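You operate a simulated robot arm through the tools that you are given. There is no shell and no other tool.

The job below is to be done with a simulated robot arm. You get a single attempt, and the scene is never put back.

JOB
Put things in order on the top of the parts table. At the end: the yellow lidded jar stands where the green plug stood; the clear beaker from the top of the parts table stands where the clear bottle stood; the clear bottle from the top of the parts table stands where the yellow lidded jar stood; the green plug stands on top of the blue meter; the silver steel adapter from the top of the parts table stands where the clear beaker stood; whatever was shut is shut again. Leave all else as you found it, and nothing knocked over.

It is judged by the outcome, as a careful person would: the job done as asked, and still so three seconds after it is handed in. It fails if anything else is knocked over, pushed out of place, dropped, spilled or broken.

ROBOT AND FRAMES
A 6-joint arm with a two-finger gripper, fixed in place. Base frame: the origin is at the foot of the arm, x ahead of it, y to its left, z up. Units: mm, rad, N and s.
With the tool pointing down near the work surface it reaches from about 240 to 620 mm from the base axis. Its first joint turns from -1.152 to 1.152 rad. Payload 1.37 kg.
Tool frame: the origin (TCP) lies between the finger pads and is the grasp point; the fingertips stand 22 mm ahead of it; z points along the fingers, y is the line along which they close. The gripper opens to 92 mm; its body begins 65 mm behind the TCP.
Orientation is that of the tool frame in the base frame, as a unit quaternion [x, y, z, w]. With the fingers straight down and closing along the base's y, the tool's x points along the base's -x, its y along +y and its z along -z.

CONTROLS
- The arm moves only by the tool nudge_tool. Its arguments are lists of equal length, an entry for each row: "delta_pos": the shift along the tool's x, y, z in units of 500 mm (1.0 is 500 mm), a list of three; "dr": the turn, a rotation vector about the tool's x, y, z in units of 45 degrees (1.0 is 45 degrees), a list of three; "claw": the gripper command, from -1 (fully open) to 1 (shut), values between in proportion. In form: {"delta_pos": [[x, y, z], ...], "dr": [[wx, wy, wz], ...], "claw": [claw, ...]}. A call has 1 to 20 rows; each row is the pose to reach, as a shift and turn from the pose commanded when the call began, along the tool's axes at that moment. A call with a number of a shift or a turn outside -1 to 1 is refused whole. Each row takes 0.2 s and may step no farther than 50 mm and 0.15 rad from the row before; otherwise, or with a gripper value out of range, the whole call is refused. A pose out of reach is approached as far as the arm can. The call stops where the force on the tool passes 40 N (or 10 N more than at its start, if that is more) or the arm is blocked; 0.2 s more then pass. The fingers move at their own pace (about 59.9 mm/s each) and stop on an object; they squeeze with about 26 N. The grip force told is the motor's: it shows also when the fingers shut on nothing. Time passes only in rows, and 0.2 s behind the last, so rows that repeat a pose let the fingers close. The reply holds the time, the measured pose of the TCP, the force on the tool along the base axes, the opening and the grip force, in the units named above and with some noise, with the torque about the TCP (base axes, N m) and any sound that the robot's microphone picked up.
- Cameras (640 x 400 px; columns grow to the right, rows downward): "scene" is fixed at [42.3, -454.5, 581.6]; the picture's right is [0.52, -0.86, 0.00], its down [-0.55, -0.33, -0.77] and it looks along [0.66, 0.40, -0.64] (base axes); focal length 274 px, centre (320, 200). "wrist" rides on the gripper at [71, 19, -102] in the tool frame; the picture's right is [-0.26, 0.96, 0.00], its down [-0.75, -0.21, -0.63] and it looks along [-0.60, -0.16, 0.78] (tool axes); focal length 280 px, centre (320, 200). There is no depth. A picture from a camera that has moved, and an enlarged one, comes with that camera's place and axes in the base frame and with its lens. The place of the scene camera against the robot may be out by one fixed shift of up to 18 mm in any direction.
- camera(camera): a new picture of that camera. It takes no simulated time.
- close_up(camera, box): a new picture of the part [left, top, right, bottom] of that camera's present view, enlarged. It takes no simulated time.
- hand_in(): hands the job in; it is judged then, once.

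Nothing tells you positions but the pictures and the camera data. Unless the task says otherwise, let go and move clear before handing in.

The tools are called after "Call:" by a JSON object that holds its "fn" and its "kwargs". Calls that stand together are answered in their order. nudge_tool: Moves the arm, as the interface text tells. Its arguments: {"type":"object","properties":{"delta_pos":{"type":"array","items":{"type":"array","items":{"type":"number"}}},"dr":{"type":"array","items":{"type":"array","items":{"type":"number"}}},"claw":{"type":"array","items":{"type":"number"}}},"required":["delta_pos","dr","claw"]} The other tools are called the same way: camera (camera) takes a picture; close_up (camera, box) takes an enlarged picture of a part of a camera's view; hand_in () hands the job in.

At the start:

```text
t: 0.0
ee_pos: [458.1, 43.3, 354.5]
tcp_rot: [0.0, 1.0, 0.0, 0.0]
wrist_force: [-0.4, 0.3, 0.4]
torque: [-0.01, 0.01, -0.01]
gripper_width: 92.3
finger_force: 0.1
```

scene: 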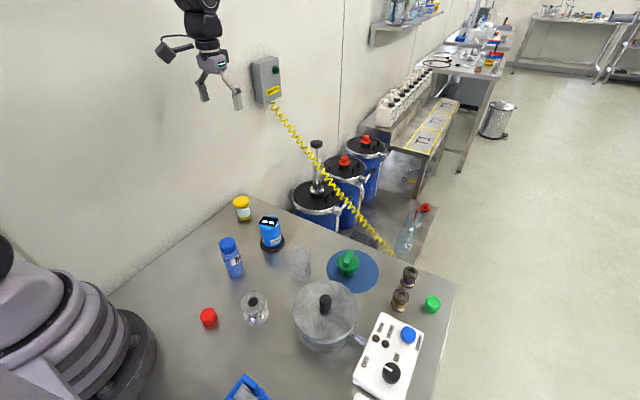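
wrist: 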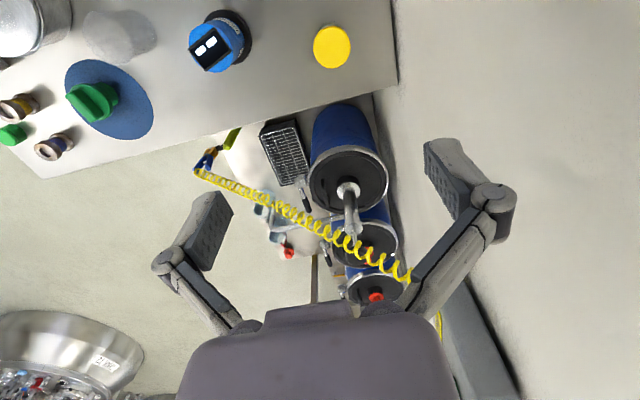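

I see a table with a yellow lidded jar, a blue meter, a clear beaker, a green plug on a blue disc, a pot and other parts. I'll take enlarged pictures to identify everything before moving.

Call:
{"fn": "close_up", "kwargs": {"camera": "scene", "box": [200, 180, 340, 290]}}

Call:
{"fn": "close_up", "kwargs": {"camera": "scene", "box": [280, 220, 460, 330]}}

Call:
{"fn": "close_up", "kwargs": {"camera": "scene", "box": [180, 270, 440, 400]}}

Call:
{"fn": "close_up", "kwargs": {"camera": "wrist", "box": [0, 0, 400, 200]}}

```text
3.64 times, centred on (270, 235) of scene
camera zoom: at [42.3, -454.5, 581.6], right [0.52, -0.86, 0.0], down [-0.55, -0.33, -0.77], along [0.66, 0.4, -0.64], focal length 995 px, centre (502, 73)
```

zoom: 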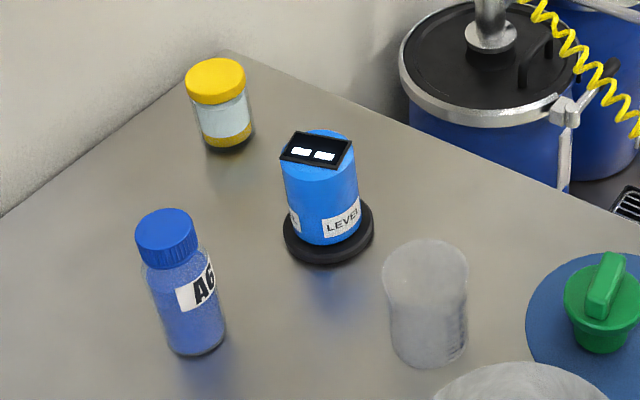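

```text
3.56 times, centred on (370, 275) of scene
camera zoom: at [42.3, -454.5, 581.6], right [0.52, -0.86, 0.0], down [-0.55, -0.33, -0.77], along [0.66, 0.4, -0.64], focal length 973 px, centre (142, -67)
```

zoom: 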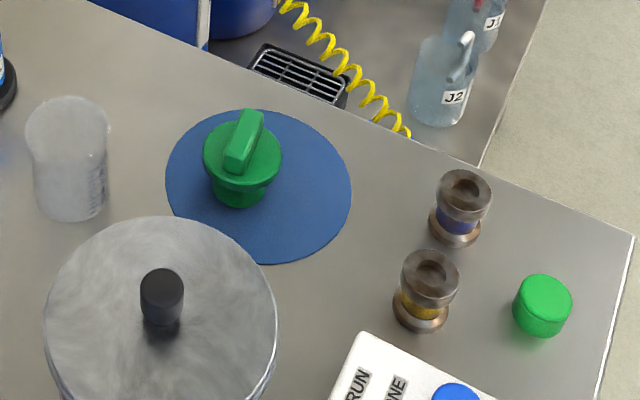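

```text
2.46 times, centred on (310, 335) of scene
camera zoom: at [42.3, -454.5, 581.6], right [0.52, -0.86, 0.0], down [-0.55, -0.33, -0.77], along [0.66, 0.4, -0.64], focal length 674 px, centre (345, -132)
```

zoom: 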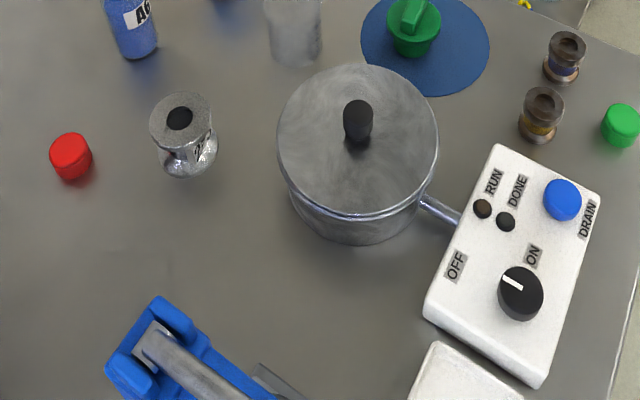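

```text
1.60 times, centred on (200, 100) of wrist
camera zoom: at [387.4, 62.4, 456.7], right [0.26, 0.96, 0.0], down [0.75, -0.21, 0.63], along [0.6, -0.16, -0.78], focal length 449 px, centre (512, 360)
```

zoom: 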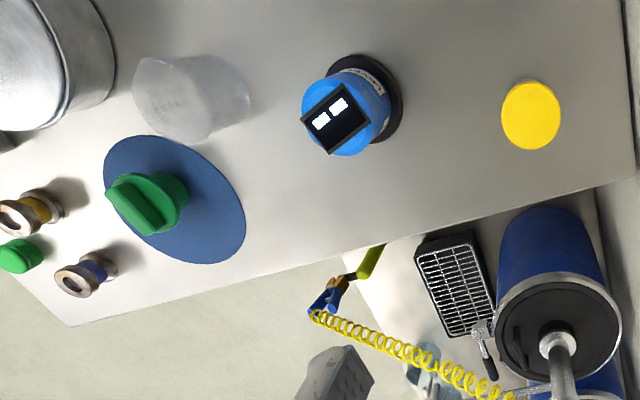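

I want sharper views of the blue-capped bottle, the object with a black hole in its top, the pot and the front of the table to settle which is the "clear bottle" and the "silver steel adapter".

Call:
{"fn": "close_up", "kwargs": {"camera": "scene", "box": [190, 280, 290, 340]}}

Call:
{"fn": "close_up", "kwargs": {"camera": "scene", "box": [205, 225, 265, 285]}}

Call:
{"fn": "close_up", "kwargs": {"camera": "scene", "box": [200, 340, 320, 400]}}

Call:
{"fn": "close_up", "kwargs": {"camera": "scene", "box": [380, 250, 460, 320]}}

Call:
{"fn": "close_up", "kwargs": {"camera": "scene", "box": [360, 0, 560, 130]}}

```text
6.40 times, centred on (240, 310) of scene
camera zoom: at [42.3, -454.5, 581.6], right [0.52, -0.86, 0.0], down [-0.55, -0.33, -0.77], along [0.66, 0.4, -0.64], focal length 1752 px, centre (832, -504)
```

zoom: 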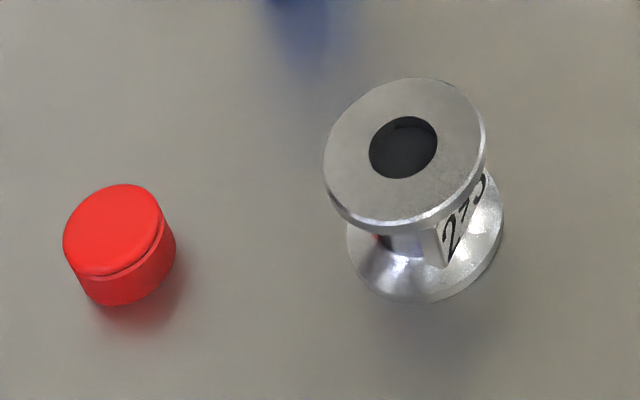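

```text
6.67 times, centred on (235, 255) of scene
camera zoom: at [42.3, -454.5, 581.6], right [0.52, -0.86, 0.0], down [-0.55, -0.33, -0.77], along [0.66, 0.4, -0.64], focal length 1825 px, centre (887, -167)
```

zoom: 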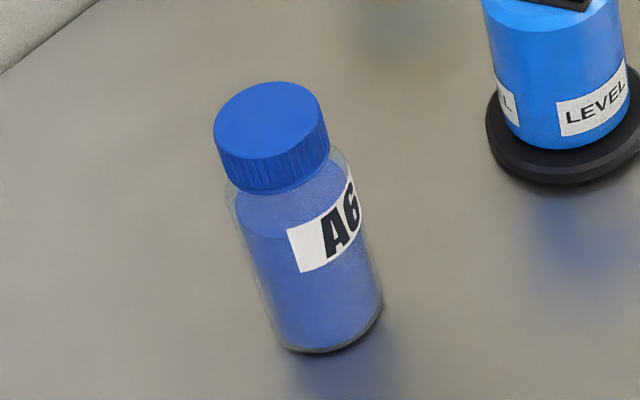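

```text
5.33 times, centred on (260, 370) of scene
camera zoom: at [42.3, -454.5, 581.6], right [0.52, -0.86, 0.0], down [-0.55, -0.33, -0.77], along [0.66, 0.4, -0.64], focal length 1460 px, centre (640, -707)
```

zoom: 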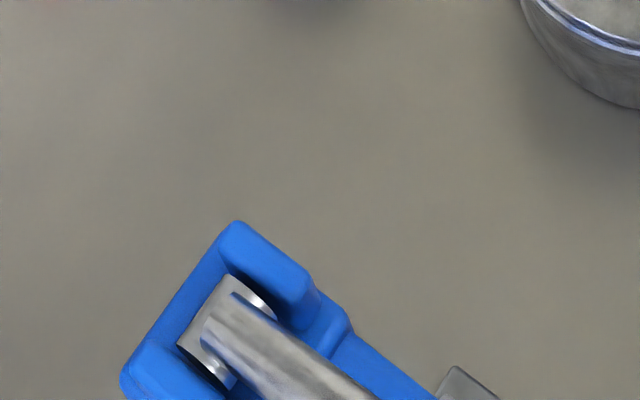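

```text
5.71 times, centred on (420, 285) of scene
camera zoom: at [42.3, -454.5, 581.6], right [0.52, -0.86, 0.0], down [-0.55, -0.33, -0.77], along [0.66, 0.4, -0.64], focal length 1564 px, centre (-251, -286)
```

zoom: 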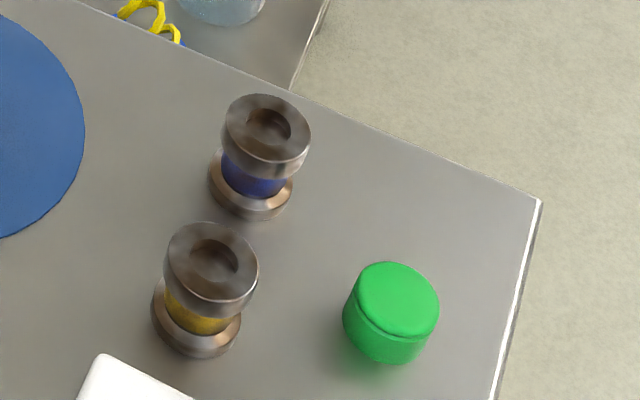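

```text
3.08 times, centred on (460, 65) of scene
camera zoom: at [42.3, -454.5, 581.6], right [0.52, -0.86, 0.0], down [-0.55, -0.33, -0.77], along [0.66, 0.4, -0.64], focal length 842 px, centre (-111, 615)
```

zoom: 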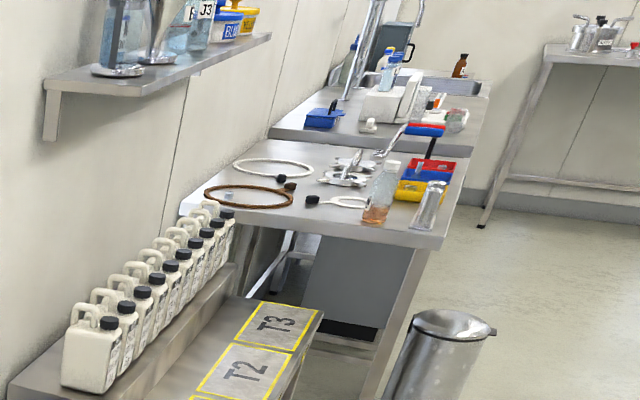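

The clear bottle looks to be the capped one labelled A6 with blue contents, and the silver steel adapter the spool marked 275. All of the moves can be chained from the plug to the meter and on, with no parking. I'll retract the arm over the table for a better wrist view.

Call:
{"fn": "nudge_tool", "kwargs": {"delta_pos": [[0.067, -0.065, 0], [0.134, -0.13, 0], [0.202, -0.196, 0], [0.269, -0.261, 0], [0.336, -0.326, 0]], "dr": [[0, 0, 0], [0, 0, 0], [0, 0, 0], [0, 0, 0], [0, 0, 0]], "claw": [-1, -1, -1, -1, -1]}}

Call:
{"fn": "camera", "kwargs": {"camera": "wrist"}}

Call:
{"fn": "camera", "kwargs": {"camera": "scene"}}

```text
t: 1.2
ee_pos: [290.9, -117.5, 354.4]
tcp_rot: [0.0, 1.0, 0.0, 0.0]
wrist_force: [0.6, 0.7, 0.4]
torque: [0.0, -0.02, 0.0]
gripper_width: 91.9
finger_force: 0.0
```

```text
taken
camera wrist: at [220.2, -98.2, 457.0], right [0.26, 0.96, 0.0], down [0.75, -0.2, 0.63], along [0.6, -0.16, -0.78], focal length 280 px, centre (320, 200)
```

wrist: 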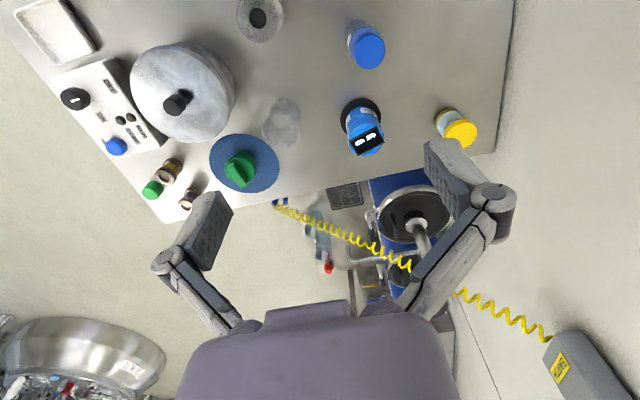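

```text
taken
```

scene: 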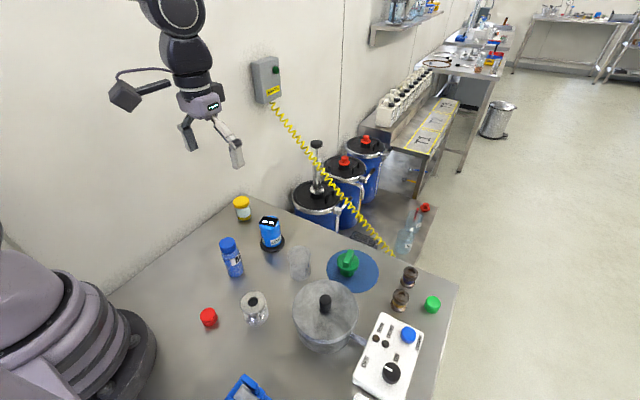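

Good overview; nothing else resembles a bottle or adapter. I'll zoom in to measure the objects.

Call:
{"fn": "close_up", "kwargs": {"camera": "wrist", "box": [320, 10, 480, 110]}}

Call:
{"fn": "close_up", "kwargs": {"camera": "wrist", "box": [320, 80, 480, 180]}}

Call:
{"fn": "close_up", "kwargs": {"camera": "wrist", "box": [180, 90, 340, 190]}}

Call:
{"fn": "close_up", "kwargs": {"camera": "wrist", "box": [140, 0, 340, 125]}}

```text
4.00 times, centred on (400, 60) of wrist
camera zoom: at [220.2, -98.2, 457.0], right [0.26, 0.96, 0.0], down [0.75, -0.2, 0.63], along [0.6, -0.16, -0.78], focal length 1122 px, centre (0, 760)
```

zoom: 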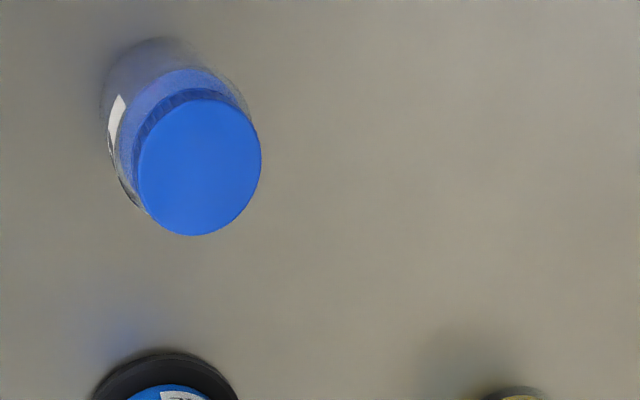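

```text
4.00 times, centred on (400, 130) of wrist
camera zoom: at [220.2, -98.2, 457.0], right [0.26, 0.96, 0.0], down [0.75, -0.2, 0.63], along [0.6, -0.16, -0.78], focal length 1122 px, centre (0, 480)
```

zoom: 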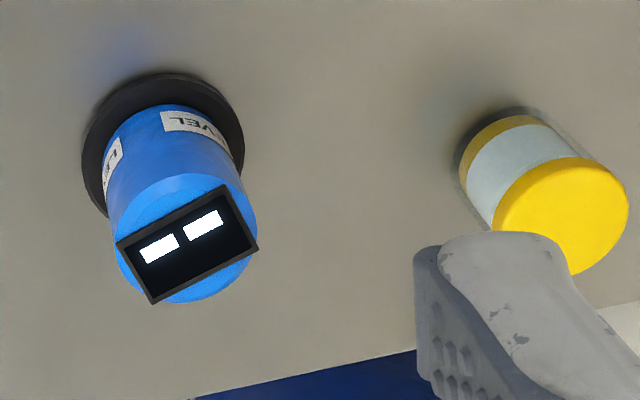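

```text
4.00 times, centred on (260, 140) of wrist
camera zoom: at [220.2, -98.2, 457.0], right [0.26, 0.96, 0.0], down [0.75, -0.2, 0.63], along [0.6, -0.16, -0.78], focal length 1122 px, centre (560, 440)
```

zoom: 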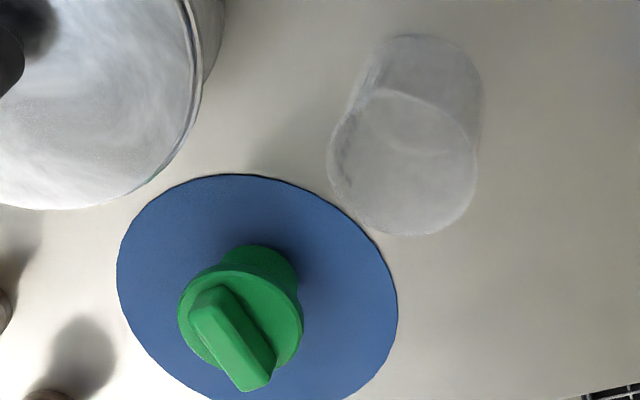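

```text
3.20 times, centred on (240, 62) of wrist
camera zoom: at [220.2, -98.2, 457.0], right [0.26, 0.96, 0.0], down [0.75, -0.2, 0.63], along [0.6, -0.16, -0.78], focal length 897 px, centre (576, 640)
```

zoom: 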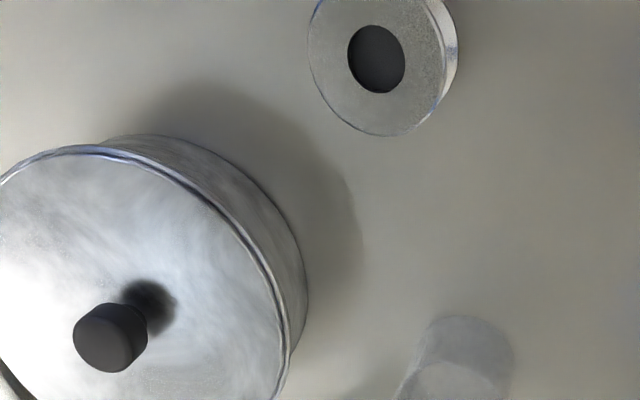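

I have rough positions for all the pieces: jar (460,59), meter (413,-79), beaker (380,-201), plug (444,-310), bottle (300,-59) and adapter (239,-184), with the table at about z=0. Next I need to know the shape of the meter's top and of the plug.

Call:
{"fn": "close_up", "kwargs": {"camera": "scene", "box": [250, 205, 298, 260]}}

Call:
{"fn": "close_up", "kwargs": {"camera": "scene", "box": [325, 240, 385, 290]}}

Call:
{"fn": "close_up", "kwargs": {"camera": "scene", "box": [280, 235, 330, 290]}}

```text
7.27 times, centred on (274, 232) of scene
camera zoom: at [42.3, -454.5, 581.6], right [0.52, -0.86, 0.0], down [-0.55, -0.33, -0.77], along [0.66, 0.4, -0.64], focal length 1990 px, centre (654, -36)
```

zoom: 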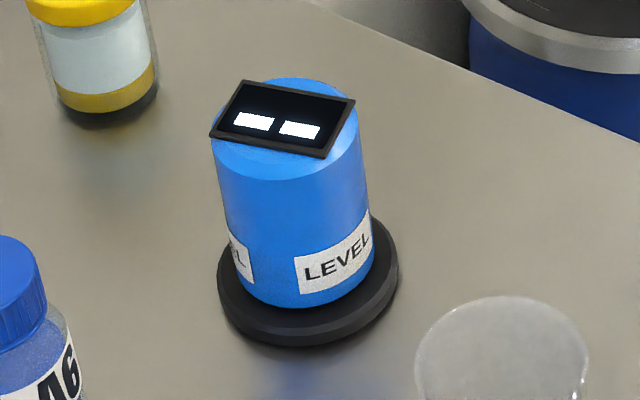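

```text
8.00 times, centred on (355, 265) of scene
camera zoom: at [42.3, -454.5, 581.6], right [0.52, -0.86, 0.0], down [-0.55, -0.33, -0.77], along [0.66, 0.4, -0.64], focal length 2190 px, centre (40, -320)
```

zoom: 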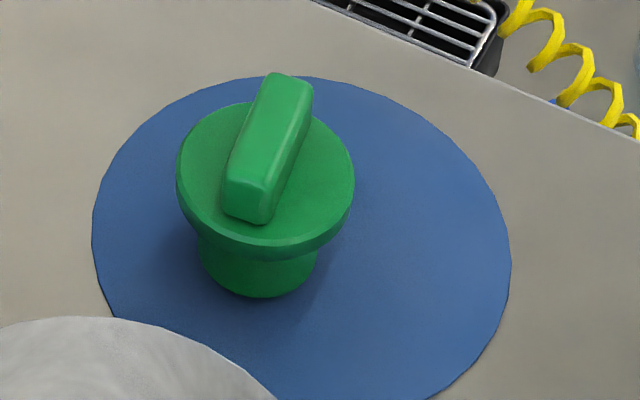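

```text
7.27 times, centred on (305, 262) of scene
camera zoom: at [42.3, -454.5, 581.6], right [0.52, -0.86, 0.0], down [-0.55, -0.33, -0.77], along [0.66, 0.4, -0.64], focal length 1990 px, centre (429, -254)
```

zoom: 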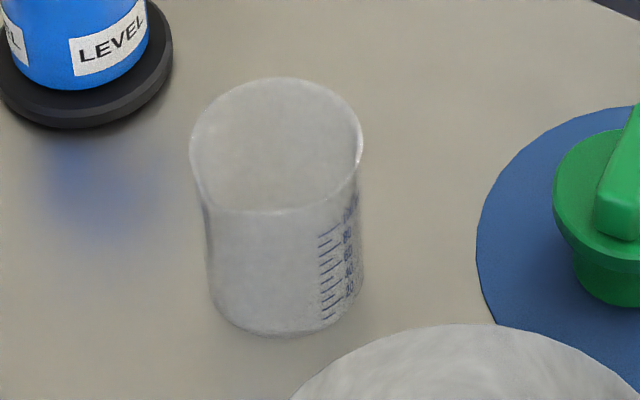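

The meter's top carries a thin flat screen plate, so the plug can stand on it. The plug has a handle bar to grip. I'll move above the plug for a closer measurement.

Call:
{"fn": "nudge_tool", "kwargs": {"delta_pos": [[-0.044, -0.054, 0.044], [-0.088, -0.108, 0.088], [-0.132, -0.162, 0.132], [-0.176, -0.217, 0.177], [-0.22, -0.271, 0.221], [-0.264, -0.325, 0.265], [-0.308, -0.379, 0.309], [-0.308, -0.379, 0.309]], "dr": [[0, 0, 0], [0, 0, 0], [0, 0, 0], [0, 0, 0], [0, 0, 0], [0, 0, 0], [0, 0, 0], [0, 0, 0]], "claw": [-1, -1, -1, -1, -1, -1, -1, -1]}}

Call:
{"fn": "camera", "kwargs": {"camera": "wrist"}}

Call:
{"fn": "close_up", "kwargs": {"camera": "wrist", "box": [220, 10, 420, 135]}}

```text
t: 3.0
ee_pos: [443.8, -308.1, 199.8]
tcp_rot: [0.001, 1.0, -0.001, 0.0]
wrist_force: [0.5, -0.8, -0.2]
torque: [-0.02, -0.03, -0.01]
gripper_width: 92.0
finger_force: 0.0
```

```text
taken
camera wrist: at [372.7, -288.2, 301.6], right [0.26, 0.96, 0.0], down [0.75, -0.2, 0.63], along [0.6, -0.16, -0.78], focal length 280 px, centre (320, 200)
```

wrist: 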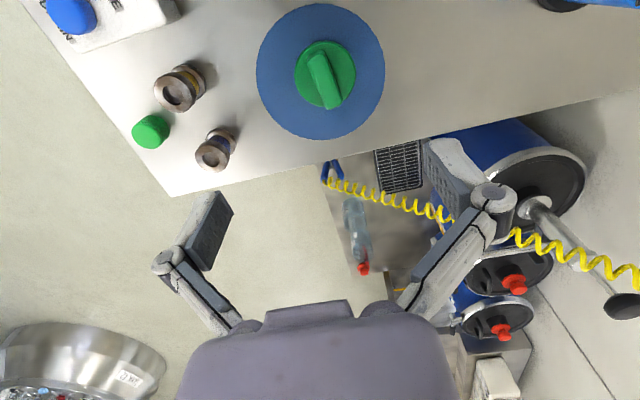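

```text
3.20 times, centred on (320, 72) of wrist
camera zoom: at [372.7, -288.2, 301.6], right [0.26, 0.96, 0.0], down [0.75, -0.2, 0.63], along [0.6, -0.16, -0.78], focal length 897 px, centre (320, 608)
```

zoom: 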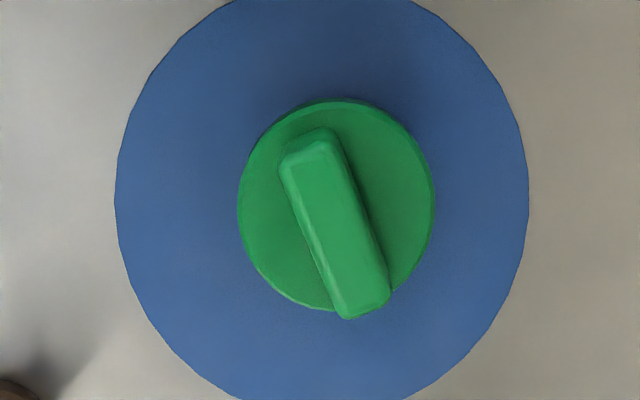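

The plug's centre comes out near (441,-302.5) with its flange top at about z=40 and handle top at about z=57, the bar running nearly along x. Next I'll survey the meter from above.

Call:
{"fn": "nudge_tool", "kwargs": {"delta_pos": [[0.018, 0.092, -0.012], [0.035, 0.184, -0.024], [0.053, 0.276, -0.036], [0.07, 0.368, -0.048], [0.088, 0.46, -0.06], [0.088, 0.46, -0.06]], "dr": [[0, 0, 0], [0, 0, 0], [0, 0, 0], [0, 0, 0], [0, 0, 0], [0, 0, 0]], "claw": [-1, -1, -1, -1, -1, -1]}}

Call:
{"fn": "camera", "kwargs": {"camera": "wrist"}}

Call:
{"fn": "close_up", "kwargs": {"camera": "wrist", "box": [260, 40, 420, 140]}}

```text
t: 4.4
ee_pos: [401.7, -80.0, 228.3]
tcp_rot: [0.0, 1.0, -0.001, 0.0]
wrist_force: [0.2, 0.0, -0.3]
torque: [-0.04, 0.02, 0.0]
gripper_width: 91.9
finger_force: 0.1
```

```text
taken
camera wrist: at [329.8, -59.9, 331.4], right [0.26, 0.96, 0.0], down [0.75, -0.21, 0.63], along [0.6, -0.16, -0.78], focal length 280 px, centre (320, 200)
```

wrist: 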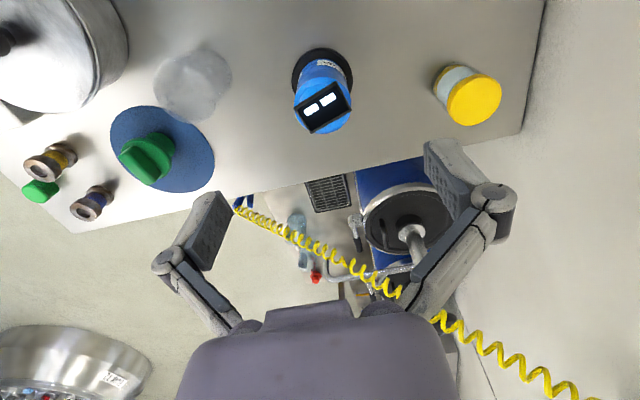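

```text
4.00 times, centred on (340, 90) of wrist
camera zoom: at [329.8, -59.9, 331.4], right [0.26, 0.96, 0.0], down [0.75, -0.21, 0.63], along [0.6, -0.16, -0.78], focal length 1122 px, centre (240, 640)
```

zoom: 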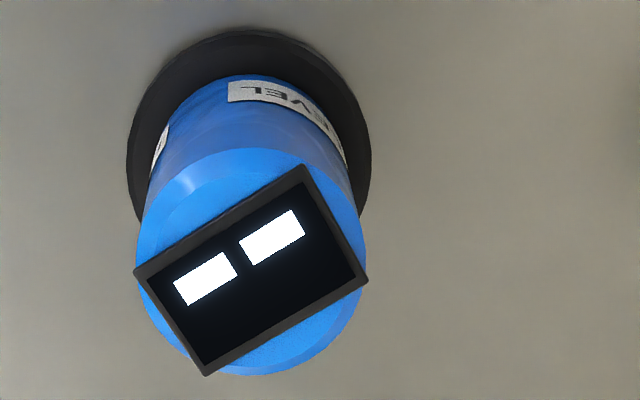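

The meter centre is near (418,-81), its top plate at about z=90, and the plate is flat and centred. I'll zoom on the jar and beaker from here too.

Call:
{"fn": "close_up", "kwargs": {"camera": "wrist", "box": [400, 40, 560, 140]}}

Call:
{"fn": "close_up", "kwargs": {"camera": "wrist", "box": [100, 20, 300, 145]}}

```text
4.00 times, centred on (480, 90) of wrist
camera zoom: at [329.8, -59.9, 331.4], right [0.26, 0.96, 0.0], down [0.75, -0.21, 0.63], along [0.6, -0.16, -0.78], focal length 1122 px, centre (-320, 640)
```

zoom: 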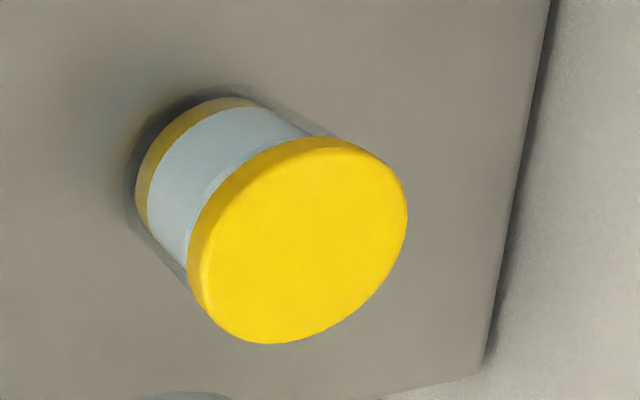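

```text
3.20 times, centred on (200, 82) of wrist
camera zoom: at [329.8, -59.9, 331.4], right [0.26, 0.96, 0.0], down [0.75, -0.21, 0.63], along [0.6, -0.16, -0.78], focal length 897 px, centre (704, 576)
```

zoom: 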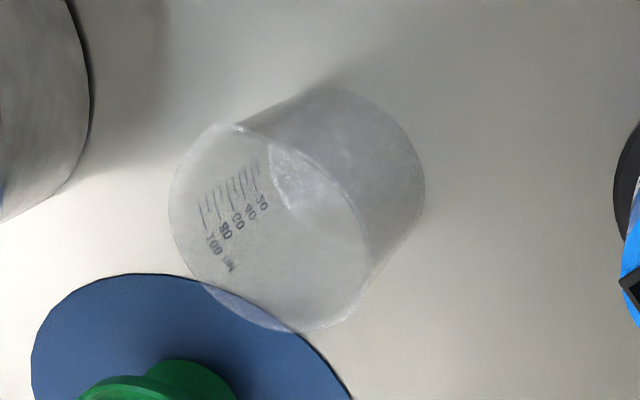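

Beaker is empty and near (380,-205); jar near (461,60). Moving over the beaker to refine it.

Call:
{"fn": "nudge_tool", "kwargs": {"delta_pos": [[0.023, -0.084, 0], [0.047, -0.168, 0], [0.07, -0.252, 0], [0.07, -0.252, 0]], "dr": [[0, 0, 0], [0, 0, 0], [0, 0, 0], [0, 0, 0]], "claw": [-1, -1, -1, -1]}}

Call:
{"fn": "close_up", "kwargs": {"camera": "wrist", "box": [240, 10, 400, 110]}}

Call:
{"fn": "nudge_tool", "kwargs": {"delta_pos": [[0.033, 0.073, 0], [0.065, 0.146, 0], [0.098, 0.219, 0], [0.13, 0.292, 0], [0.13, 0.292, 0]], "dr": [[0, 0, 0], [0, 0, 0], [0, 0, 0], [0, 0, 0], [0, 0, 0]], "claw": [-1, -1, -1, -1, -1]}}

Call:
{"fn": "close_up", "kwargs": {"camera": "wrist", "box": [240, 10, 400, 110]}}

Call:
{"fn": "nudge_tool", "kwargs": {"delta_pos": [[0.035, -0.08, 0], [0.07, -0.16, 0], [0.11, -0.25, 0], [0.11, -0.25, 0]], "dr": [[0, 0, 0], [0, 0, 0], [0, 0, 0], [0, 0, 0]], "claw": [-1, -1, -1, -1]}}

Call:
{"fn": "close_up", "kwargs": {"camera": "wrist", "box": [240, 10, 400, 110]}}

Call:
{"fn": "camera", "kwargs": {"camera": "wrist"}}

```text
t: 5.4
ee_pos: [367.0, -204.9, 230.2]
tcp_rot: [0.001, 1.0, -0.001, 0.001]
wrist_force: [-0.6, -0.6, -0.1]
torque: [0.02, -0.01, 0.01]
gripper_width: 91.9
finger_force: 0.0
```

```text
4.00 times, centred on (320, 60) of wrist
camera zoom: at [295.3, -185.3, 332.4], right [0.26, 0.96, 0.0], down [0.75, -0.2, 0.62], along [0.6, -0.16, -0.78], focal length 1122 px, centre (320, 760)
```

zoom: 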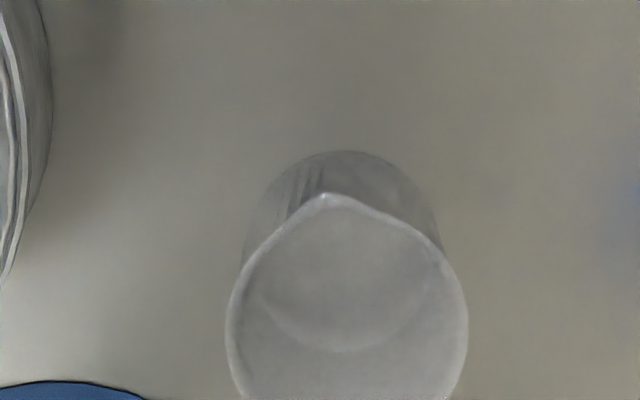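

```text
t: 6.6
ee_pos: [301.7, -58.2, 228.4]
tcp_rot: [0.0, 1.0, 0.0, -0.001]
wrist_force: [-0.3, -0.2, 1.0]
torque: [0.02, 0.02, -0.02]
gripper_width: 91.8
finger_force: 0.1
```

```text
4.00 times, centred on (320, 60) of wrist
camera zoom: at [229.4, -38.2, 330.5], right [0.26, 0.96, 0.0], down [0.75, -0.21, 0.63], along [0.6, -0.16, -0.78], focal length 1122 px, centre (320, 760)
```

zoom: 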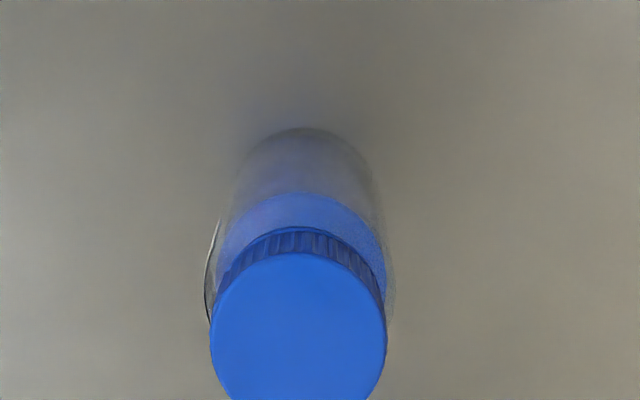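

```text
t: 7.6
ee_pos: [244.9, -185.9, 228.3]
tcp_rot: [0.001, 1.0, 0.0, 0.0]
wrist_force: [-1.0, 0.3, 0.0]
torque: [-0.01, 0.02, -0.01]
gripper_width: 92.1
finger_force: 0.0
```

```text
4.00 times, centred on (320, 60) of wrist
camera zoom: at [173.8, -165.8, 331.4], right [0.26, 0.96, 0.0], down [0.75, -0.2, 0.62], along [0.6, -0.16, -0.78], focal length 1122 px, centre (320, 760)
```

zoom: 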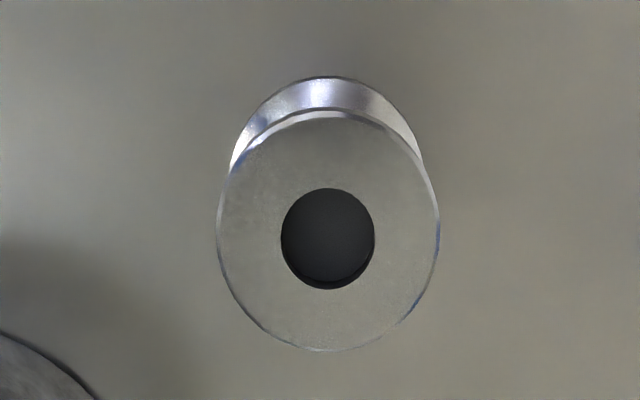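

```text
taken
camera wrist: at [173.8, -165.8, 331.4], right [0.26, 0.96, 0.0], down [0.75, -0.2, 0.62], along [0.6, -0.16, -0.78], focal length 280 px, centre (320, 200)
```

wrist: 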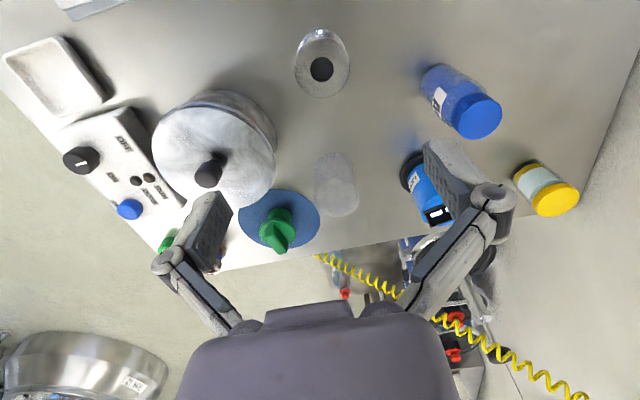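

Measured centres: beaker (378,-201), bottle (300,-62), adapter (240,-182), plug (441,-303), jar (460,59) and meter (418,-81). I'll go above the plug, align with its handle bar and check before descending.

Call:
{"fn": "nudge_tool", "kwargs": {"delta_pos": [[-0.078, -0.048, 0], [-0.156, -0.095, 0], [-0.234, -0.143, 0], [-0.312, -0.19, 0], [-0.39, -0.238, 0], [-0.39, -0.238, 0.07], [-0.39, -0.238, 0.14], [-0.39, -0.238, 0.22], [-0.39, -0.238, 0.22]], "dr": [[0, 0, 0], [0, 0, 0], [0, 0, -0.04], [0, 0, -0.08], [0, 0, -0.127], [0, 0, -0.127], [0, 0, -0.127], [0, 0, -0.127], [0, 0, -0.127]], "claw": [-1, -1, -1, -1, -1, -1, -1, -1, -1]}}

Call:
{"fn": "camera", "kwargs": {"camera": "wrist"}}

Call:
{"fn": "close_up", "kwargs": {"camera": "wrist", "box": [240, 70, 400, 170]}}

Call:
{"fn": "camera", "kwargs": {"camera": "scene"}}

```text
t: 9.6
ee_pos: [438.1, -302.8, 120.5]
tcp_rot: [-0.05, 0.999, 0.0, 0.0]
wrist_force: [0.0, -0.1, 0.3]
torque: [0.03, 0.0, -0.02]
gripper_width: 91.7
finger_force: 0.1
```

```text
taken
camera wrist: at [366.7, -290.7, 222.8], right [0.17, 0.99, 0.0], down [0.77, -0.13, 0.63], along [0.62, -0.1, -0.78], focal length 280 px, centre (320, 200)
```

wrist: 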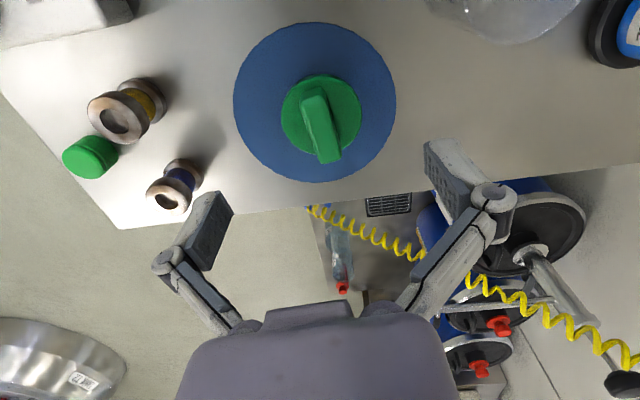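

```text
4.00 times, centred on (320, 120) of wrist
camera zoom: at [366.7, -290.7, 222.8], right [0.17, 0.99, 0.0], down [0.77, -0.13, 0.63], along [0.62, -0.1, -0.78], focal length 1122 px, centre (320, 520)
```

zoom: 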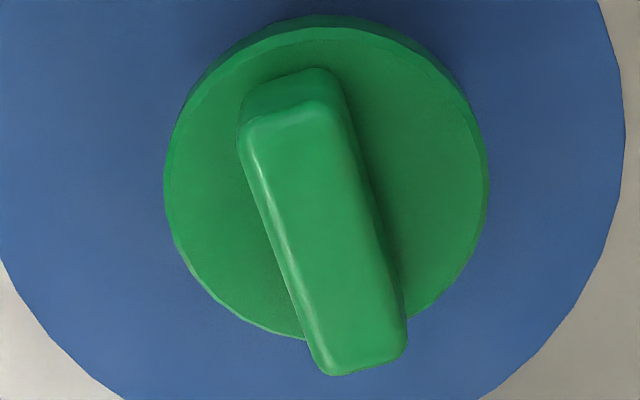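

```text
taken
```

scene: 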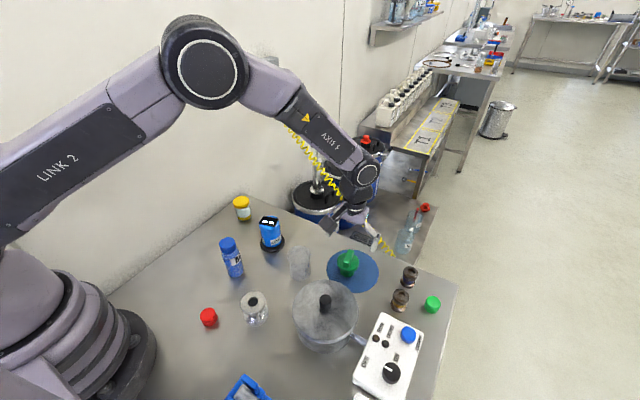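

The handle is aligned with the fingers and sits about 2 mm forward of the tool. I'll descend until the fingertips are just above the flange, then close on the handle.

Call:
{"fn": "nudge_tool", "kwargs": {"delta_pos": [[-0.004, 0, 0.04], [-0.004, 0, 0.08], [-0.004, 0, 0.11], [-0.004, 0, 0.11]], "dr": [[0, 0, 0], [0, 0, 0], [0, 0, 0], [0, 0, 0]], "claw": [-1, -1, -1, -1]}}

Call:
{"fn": "nudge_tool", "kwargs": {"delta_pos": [[0, 0, 0], [0, 0, 0], [0, 0, 0], [0, 0, 0], [0, 0, 0], [0, 0, 0]], "dr": [[0, 0, 0], [0, 0, 0], [0, 0, 0], [0, 0, 0], [0, 0, 0], [0, 0, 0]], "claw": [1, 1, 1, 1, 1, 1]}}

Call:
{"fn": "camera", "kwargs": {"camera": "wrist"}}

Call:
{"fn": "close_up", "kwargs": {"camera": "scene", "box": [310, 210, 410, 290]}}

```text
t: 10.6
ee_pos: [443.0, -303.5, 64.3]
tcp_rot: [-0.05, 0.999, 0.0, 0.0]
wrist_force: [-0.3, 0.4, 0.6]
torque: [0.02, -0.01, 0.01]
gripper_width: 92.0
finger_force: 0.1
```

```text
t: 12.0
ee_pos: [445.0, -302.4, 68.1]
tcp_rot: [-0.049, 0.999, -0.002, 0.004]
wrist_force: [7.2, 12.7, 36.5]
torque: [0.66, -0.24, -0.05]
gripper_width: 15.2
finger_force: 26.4
```

```text
taken
camera wrist: at [371.3, -290.7, 169.8], right [0.17, 0.99, 0.0], down [0.77, -0.13, 0.63], along [0.62, -0.11, -0.78], focal length 280 px, centre (320, 200)
```

wrist: 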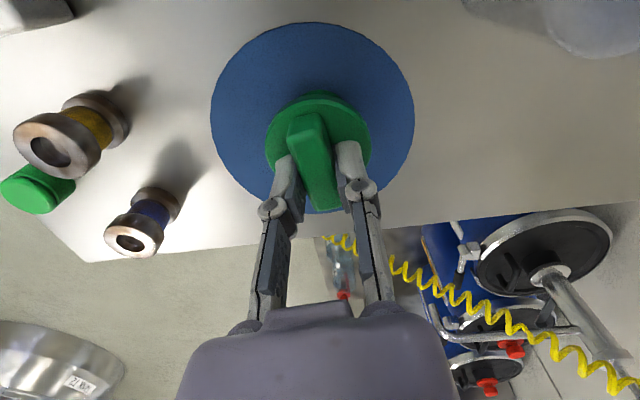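

```text
5.00 times, centred on (360, 250) of scene
camera zoom: at [42.1, -454.4, 581.8], right [0.52, -0.86, 0.0], down [-0.55, -0.33, -0.77], along [0.66, 0.4, -0.64], focal length 1368 px, centre (120, -50)
```

zoom: 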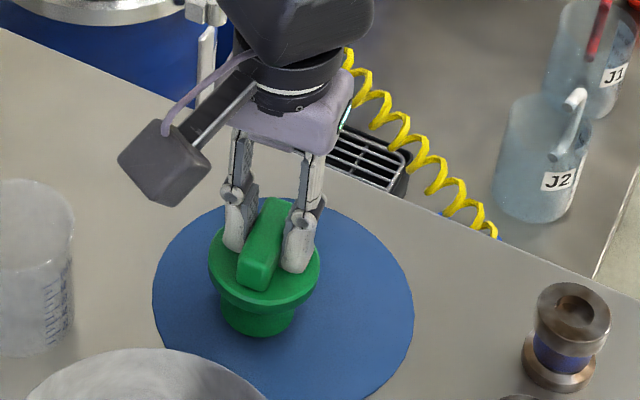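

The handle is gripped at 15 mm, with the fingertips pressing on the flange (about 36 N upward). I'll lift gently to relieve that and check the plug comes along.

Call:
{"fn": "nudge_tool", "kwargs": {"delta_pos": [[0, 0, -0.006], [0, 0, -0.012], [0, 0, -0.024], [0, 0, -0.024]], "dr": [[0, 0, 0], [0, 0, 0], [0, 0, 0], [0, 0, 0]], "claw": [1, 1, 1, 1]}}

Call:
{"fn": "close_up", "kwargs": {"camera": "scene", "box": [310, 210, 410, 290]}}

Call:
{"fn": "camera", "kwargs": {"camera": "wrist"}}

```text
t: 13.0
ee_pos: [441.7, -302.3, 76.4]
tcp_rot: [-0.05, 0.999, 0.001, -0.001]
wrist_force: [0.8, -0.1, -1.5]
torque: [0.04, 0.02, -0.01]
gripper_width: 15.1
finger_force: 26.0
```

```text
5.00 times, centred on (360, 250) of scene
camera zoom: at [42.3, -454.5, 581.6], right [0.52, -0.86, 0.0], down [-0.55, -0.33, -0.77], along [0.66, 0.4, -0.64], focal length 1368 px, centre (120, -50)
```

zoom: 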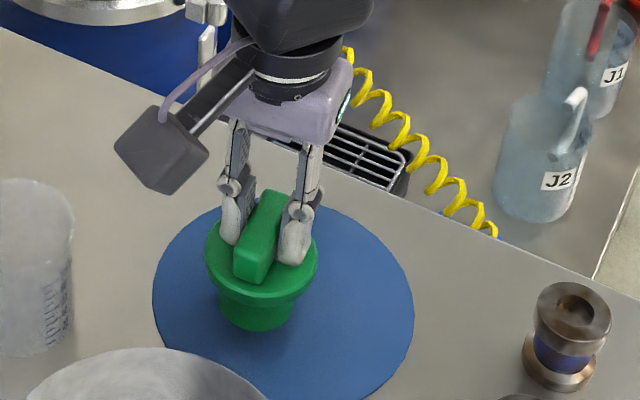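

```text
taken
camera wrist: at [369.1, -290.3, 178.5], right [0.17, 0.99, 0.0], down [0.77, -0.13, 0.62], along [0.62, -0.1, -0.78], focal length 280 px, centre (320, 200)
```

wrist: 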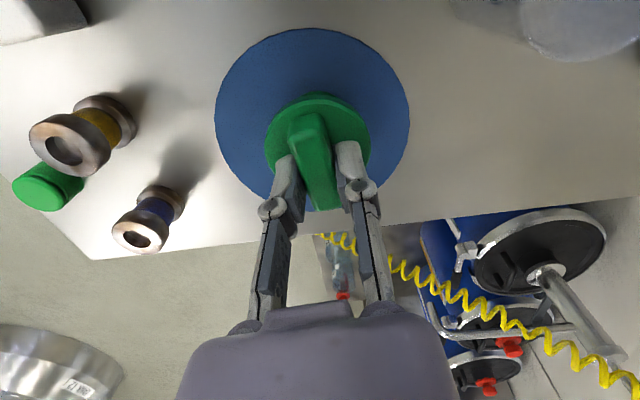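

The plug is held level and off the disc. I'll raise it to z≈250 and carry it over to the meter.

Call:
{"fn": "nudge_tool", "kwargs": {"delta_pos": [[0, 0, -0.07], [0, 0, -0.14], [0, 0, -0.21], [0, 0, -0.28], [0, 0, -0.346], [0.001, 0.075, -0.346], [0.002, 0.15, -0.346], [0.003, 0.225, -0.346], [0.004, 0.3, -0.346], [0.005, 0.375, -0.346], [0.0057, 0.4462, -0.346], [0.0057, 0.4462, -0.346], [0.0057, 0.4462, -0.346]], "dr": [[0, 0, 0], [0, 0, 0], [0, 0, 0], [0, 0, 0], [0, 0, 0], [0, 0, 0.02], [0, 0, 0.04], [0, 0, 0.06], [0, 0, 0.08], [0, 0, 0.1], [0, 0, 0.127], [0, 0, 0.127], [0, 0, 0.127]], "claw": [1, 1, 1, 1, 1, 1, 1, 1, 1, 1, 1, 1, 1]}}

Call:
{"fn": "camera", "kwargs": {"camera": "wrist"}}

Call:
{"fn": "camera", "kwargs": {"camera": "scene"}}

```text
t: 15.8
ee_pos: [417.8, -83.4, 250.8]
tcp_rot: [0.001, 1.0, 0.0, 0.0]
wrist_force: [-0.2, -0.1, -0.7]
torque: [-0.01, 0.0, 0.01]
gripper_width: 0.2
finger_force: 26.3
```

```text
taken
camera wrist: at [347.0, -63.7, 352.5], right [0.26, 0.96, 0.0], down [0.75, -0.21, 0.63], along [0.6, -0.16, -0.78], focal length 280 px, centre (320, 200)
```

wrist: 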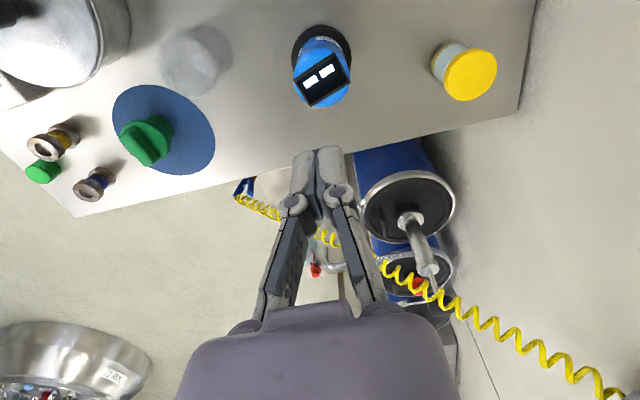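

```text
taken
```

scene: 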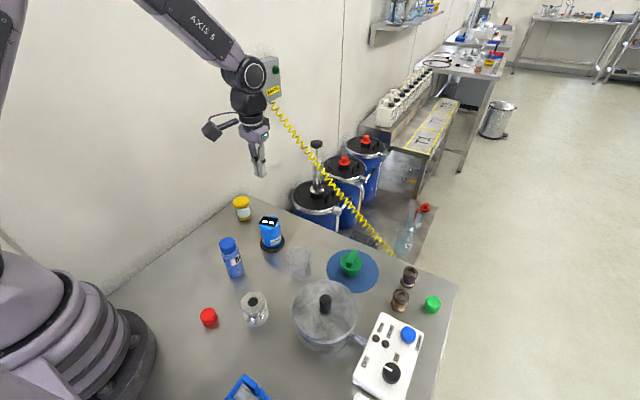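

The plug slipped out of the grip during the fast lift and is back on the disc. I'll look closely at its state.

Call:
{"fn": "close_up", "kwargs": {"camera": "scene", "box": [325, 240, 385, 290]}}

Call:
{"fn": "close_up", "kwargs": {"camera": "wrist", "box": [80, 60, 240, 160]}}

Call:
{"fn": "close_up", "kwargs": {"camera": "wrist", "box": [280, 10, 360, 120]}}

```text
8.00 times, centred on (355, 265) of scene
camera zoom: at [42.3, -454.5, 581.6], right [0.52, -0.86, 0.0], down [-0.55, -0.33, -0.77], along [0.66, 0.4, -0.64], focal length 2190 px, centre (40, -320)
```

zoom: 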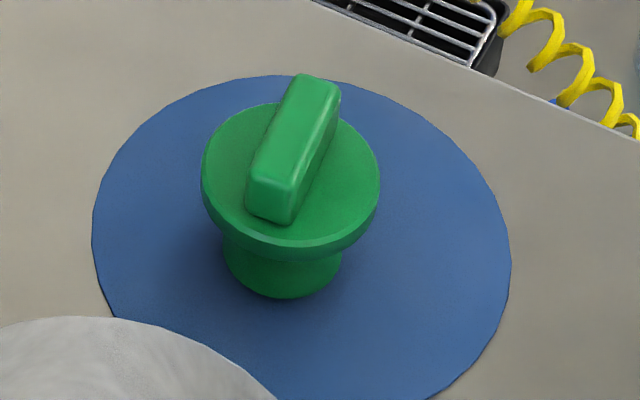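

```text
4.00 times, centred on (160, 110) of wrist
camera zoom: at [347.0, -63.7, 352.5], right [0.26, 0.96, 0.0], down [0.75, -0.21, 0.63], along [0.6, -0.16, -0.78], focal length 1122 px, centre (960, 560)
```

zoom: 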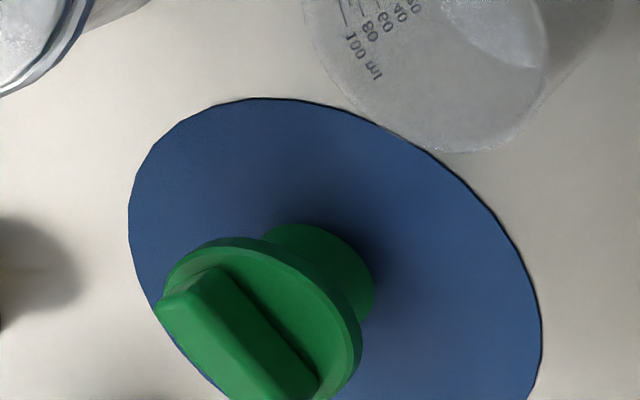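

```text
3.64 times, centred on (320, 65) of wrist
camera zoom: at [347.0, -63.7, 352.5], right [0.26, 0.96, 0.0], down [0.75, -0.21, 0.63], along [0.6, -0.16, -0.78], focal length 1020 px, centre (320, 691)
```

zoom: 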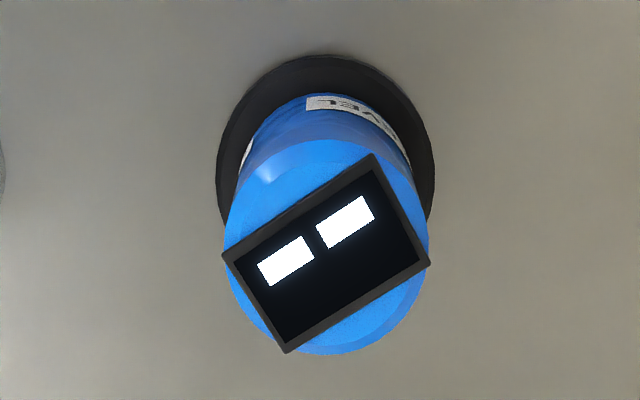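

The plug is still upright on the disc, shifted by only about 8 mm, and I have its original spot recorded at (441,-302.5). The handle slips, so I'll grip it by the flange rim this time; first I'll re-measure it from above.

Call:
{"fn": "nudge_tool", "kwargs": {"delta_pos": [[-0.011, -0.091, 0], [-0.022, -0.182, 0], [-0.033, -0.274, 0], [-0.045, -0.365, 0], [-0.056, -0.456, 0], [-0.056, -0.456, 0.087], [-0.056, -0.456, 0.174], [-0.056, -0.456, 0.26], [-0.056, -0.456, 0.26]], "dr": [[0, 0, 0], [0, 0, 0], [0, 0, 0], [0, 0, 0], [0, 0, 0], [0, 0, 0], [0, 0, 0], [0, 0, 0], [0, 0, 0]], "claw": [-1, -1, -1, -1, -1, -1, -1, -1, -1]}}

Call:
{"fn": "close_up", "kwargs": {"camera": "wrist", "box": [240, 70, 400, 170]}}

Call:
{"fn": "camera", "kwargs": {"camera": "wrist"}}

```text
t: 17.8
ee_pos: [443.9, -309.4, 119.6]
tcp_rot: [0.0, 1.0, 0.0, 0.0]
wrist_force: [-0.6, 0.1, 0.6]
torque: [0.0, 0.0, -0.01]
gripper_width: 91.8
finger_force: 0.0
```

```text
4.00 times, centred on (320, 120) of wrist
camera zoom: at [373.3, -290.5, 222.2], right [0.26, 0.96, 0.0], down [0.75, -0.2, 0.63], along [0.6, -0.16, -0.78], focal length 1122 px, centre (320, 520)
```

zoom: 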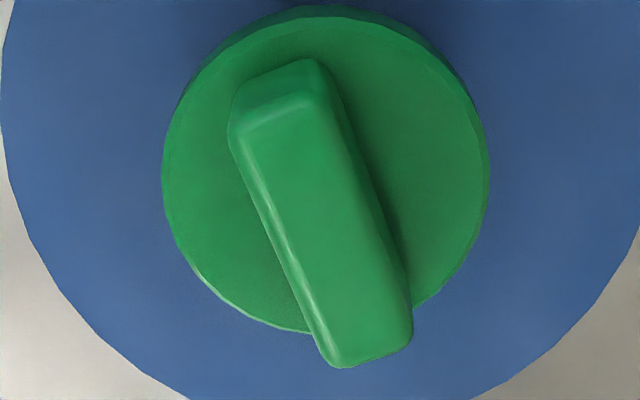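

```text
taken
camera wrist: at [373.3, -290.5, 222.2], right [0.26, 0.96, 0.0], down [0.75, -0.2, 0.63], along [0.6, -0.16, -0.78], focal length 280 px, centre (320, 200)
```

wrist: 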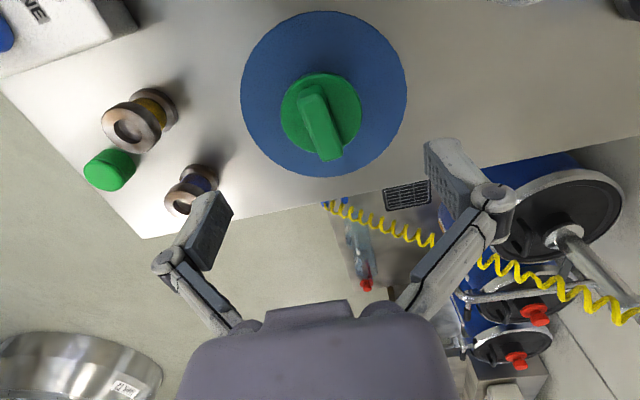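

The plug is now centred under the tool. I'll lower to grip the flange rim at about z=38 and close.

Call:
{"fn": "nudge_tool", "kwargs": {"delta_pos": [[0, 0.001, 0.06], [0, 0.001, 0.12], [0, 0.001, 0.164], [0, 0.001, 0.164]], "dr": [[0, 0, 0], [0, 0, 0], [0, 0, 0], [0, 0, 0]], "claw": [-1, -1, -1, -1]}}

Call:
{"fn": "nudge_tool", "kwargs": {"delta_pos": [[0, 0, 0], [0, 0, 0], [0, 0, 0], [0, 0, 0], [0, 0, 0]], "dr": [[0, 0, 0], [0, 0, 0], [0, 0, 0], [0, 0, 0], [0, 0, 0]], "claw": [1, 1, 1, 1, 1]}}

Call:
{"fn": "camera", "kwargs": {"camera": "wrist"}}

Call:
{"fn": "close_up", "kwargs": {"camera": "scene", "box": [310, 210, 410, 290]}}

```text
t: 18.8
ee_pos: [443.3, -309.5, 38.7]
tcp_rot: [0.001, 1.0, 0.0, 0.0]
wrist_force: [-0.4, 0.7, -0.4]
torque: [-0.02, 0.01, 0.01]
gripper_width: 92.0
finger_force: 0.0
```

```text
t: 20.0
ee_pos: [444.4, -310.4, 39.6]
tcp_rot: [0.0, 1.0, 0.001, 0.0]
wrist_force: [-1.4, 2.8, 6.2]
torque: [-0.01, 0.04, 0.04]
gripper_width: 51.1
finger_force: 26.6
```

```text
taken
camera wrist: at [373.7, -290.3, 141.0], right [0.26, 0.96, 0.0], down [0.75, -0.2, 0.63], along [0.6, -0.16, -0.78], focal length 280 px, centre (320, 200)
```

wrist: 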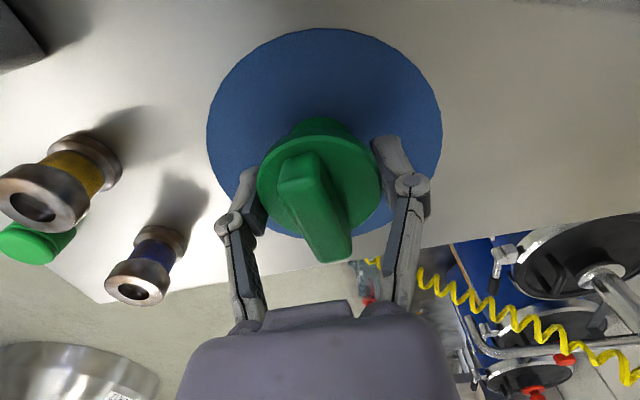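

```text
5.00 times, centred on (360, 250) of scene
camera zoom: at [42.2, -454.5, 581.7], right [0.52, -0.86, 0.0], down [-0.55, -0.33, -0.77], along [0.66, 0.4, -0.64], focal length 1368 px, centre (120, -50)
```

zoom: 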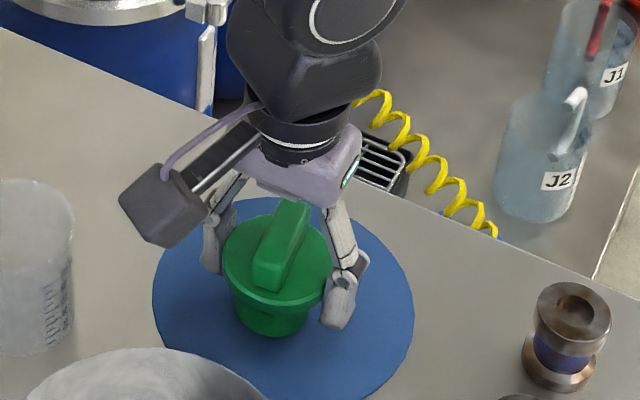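

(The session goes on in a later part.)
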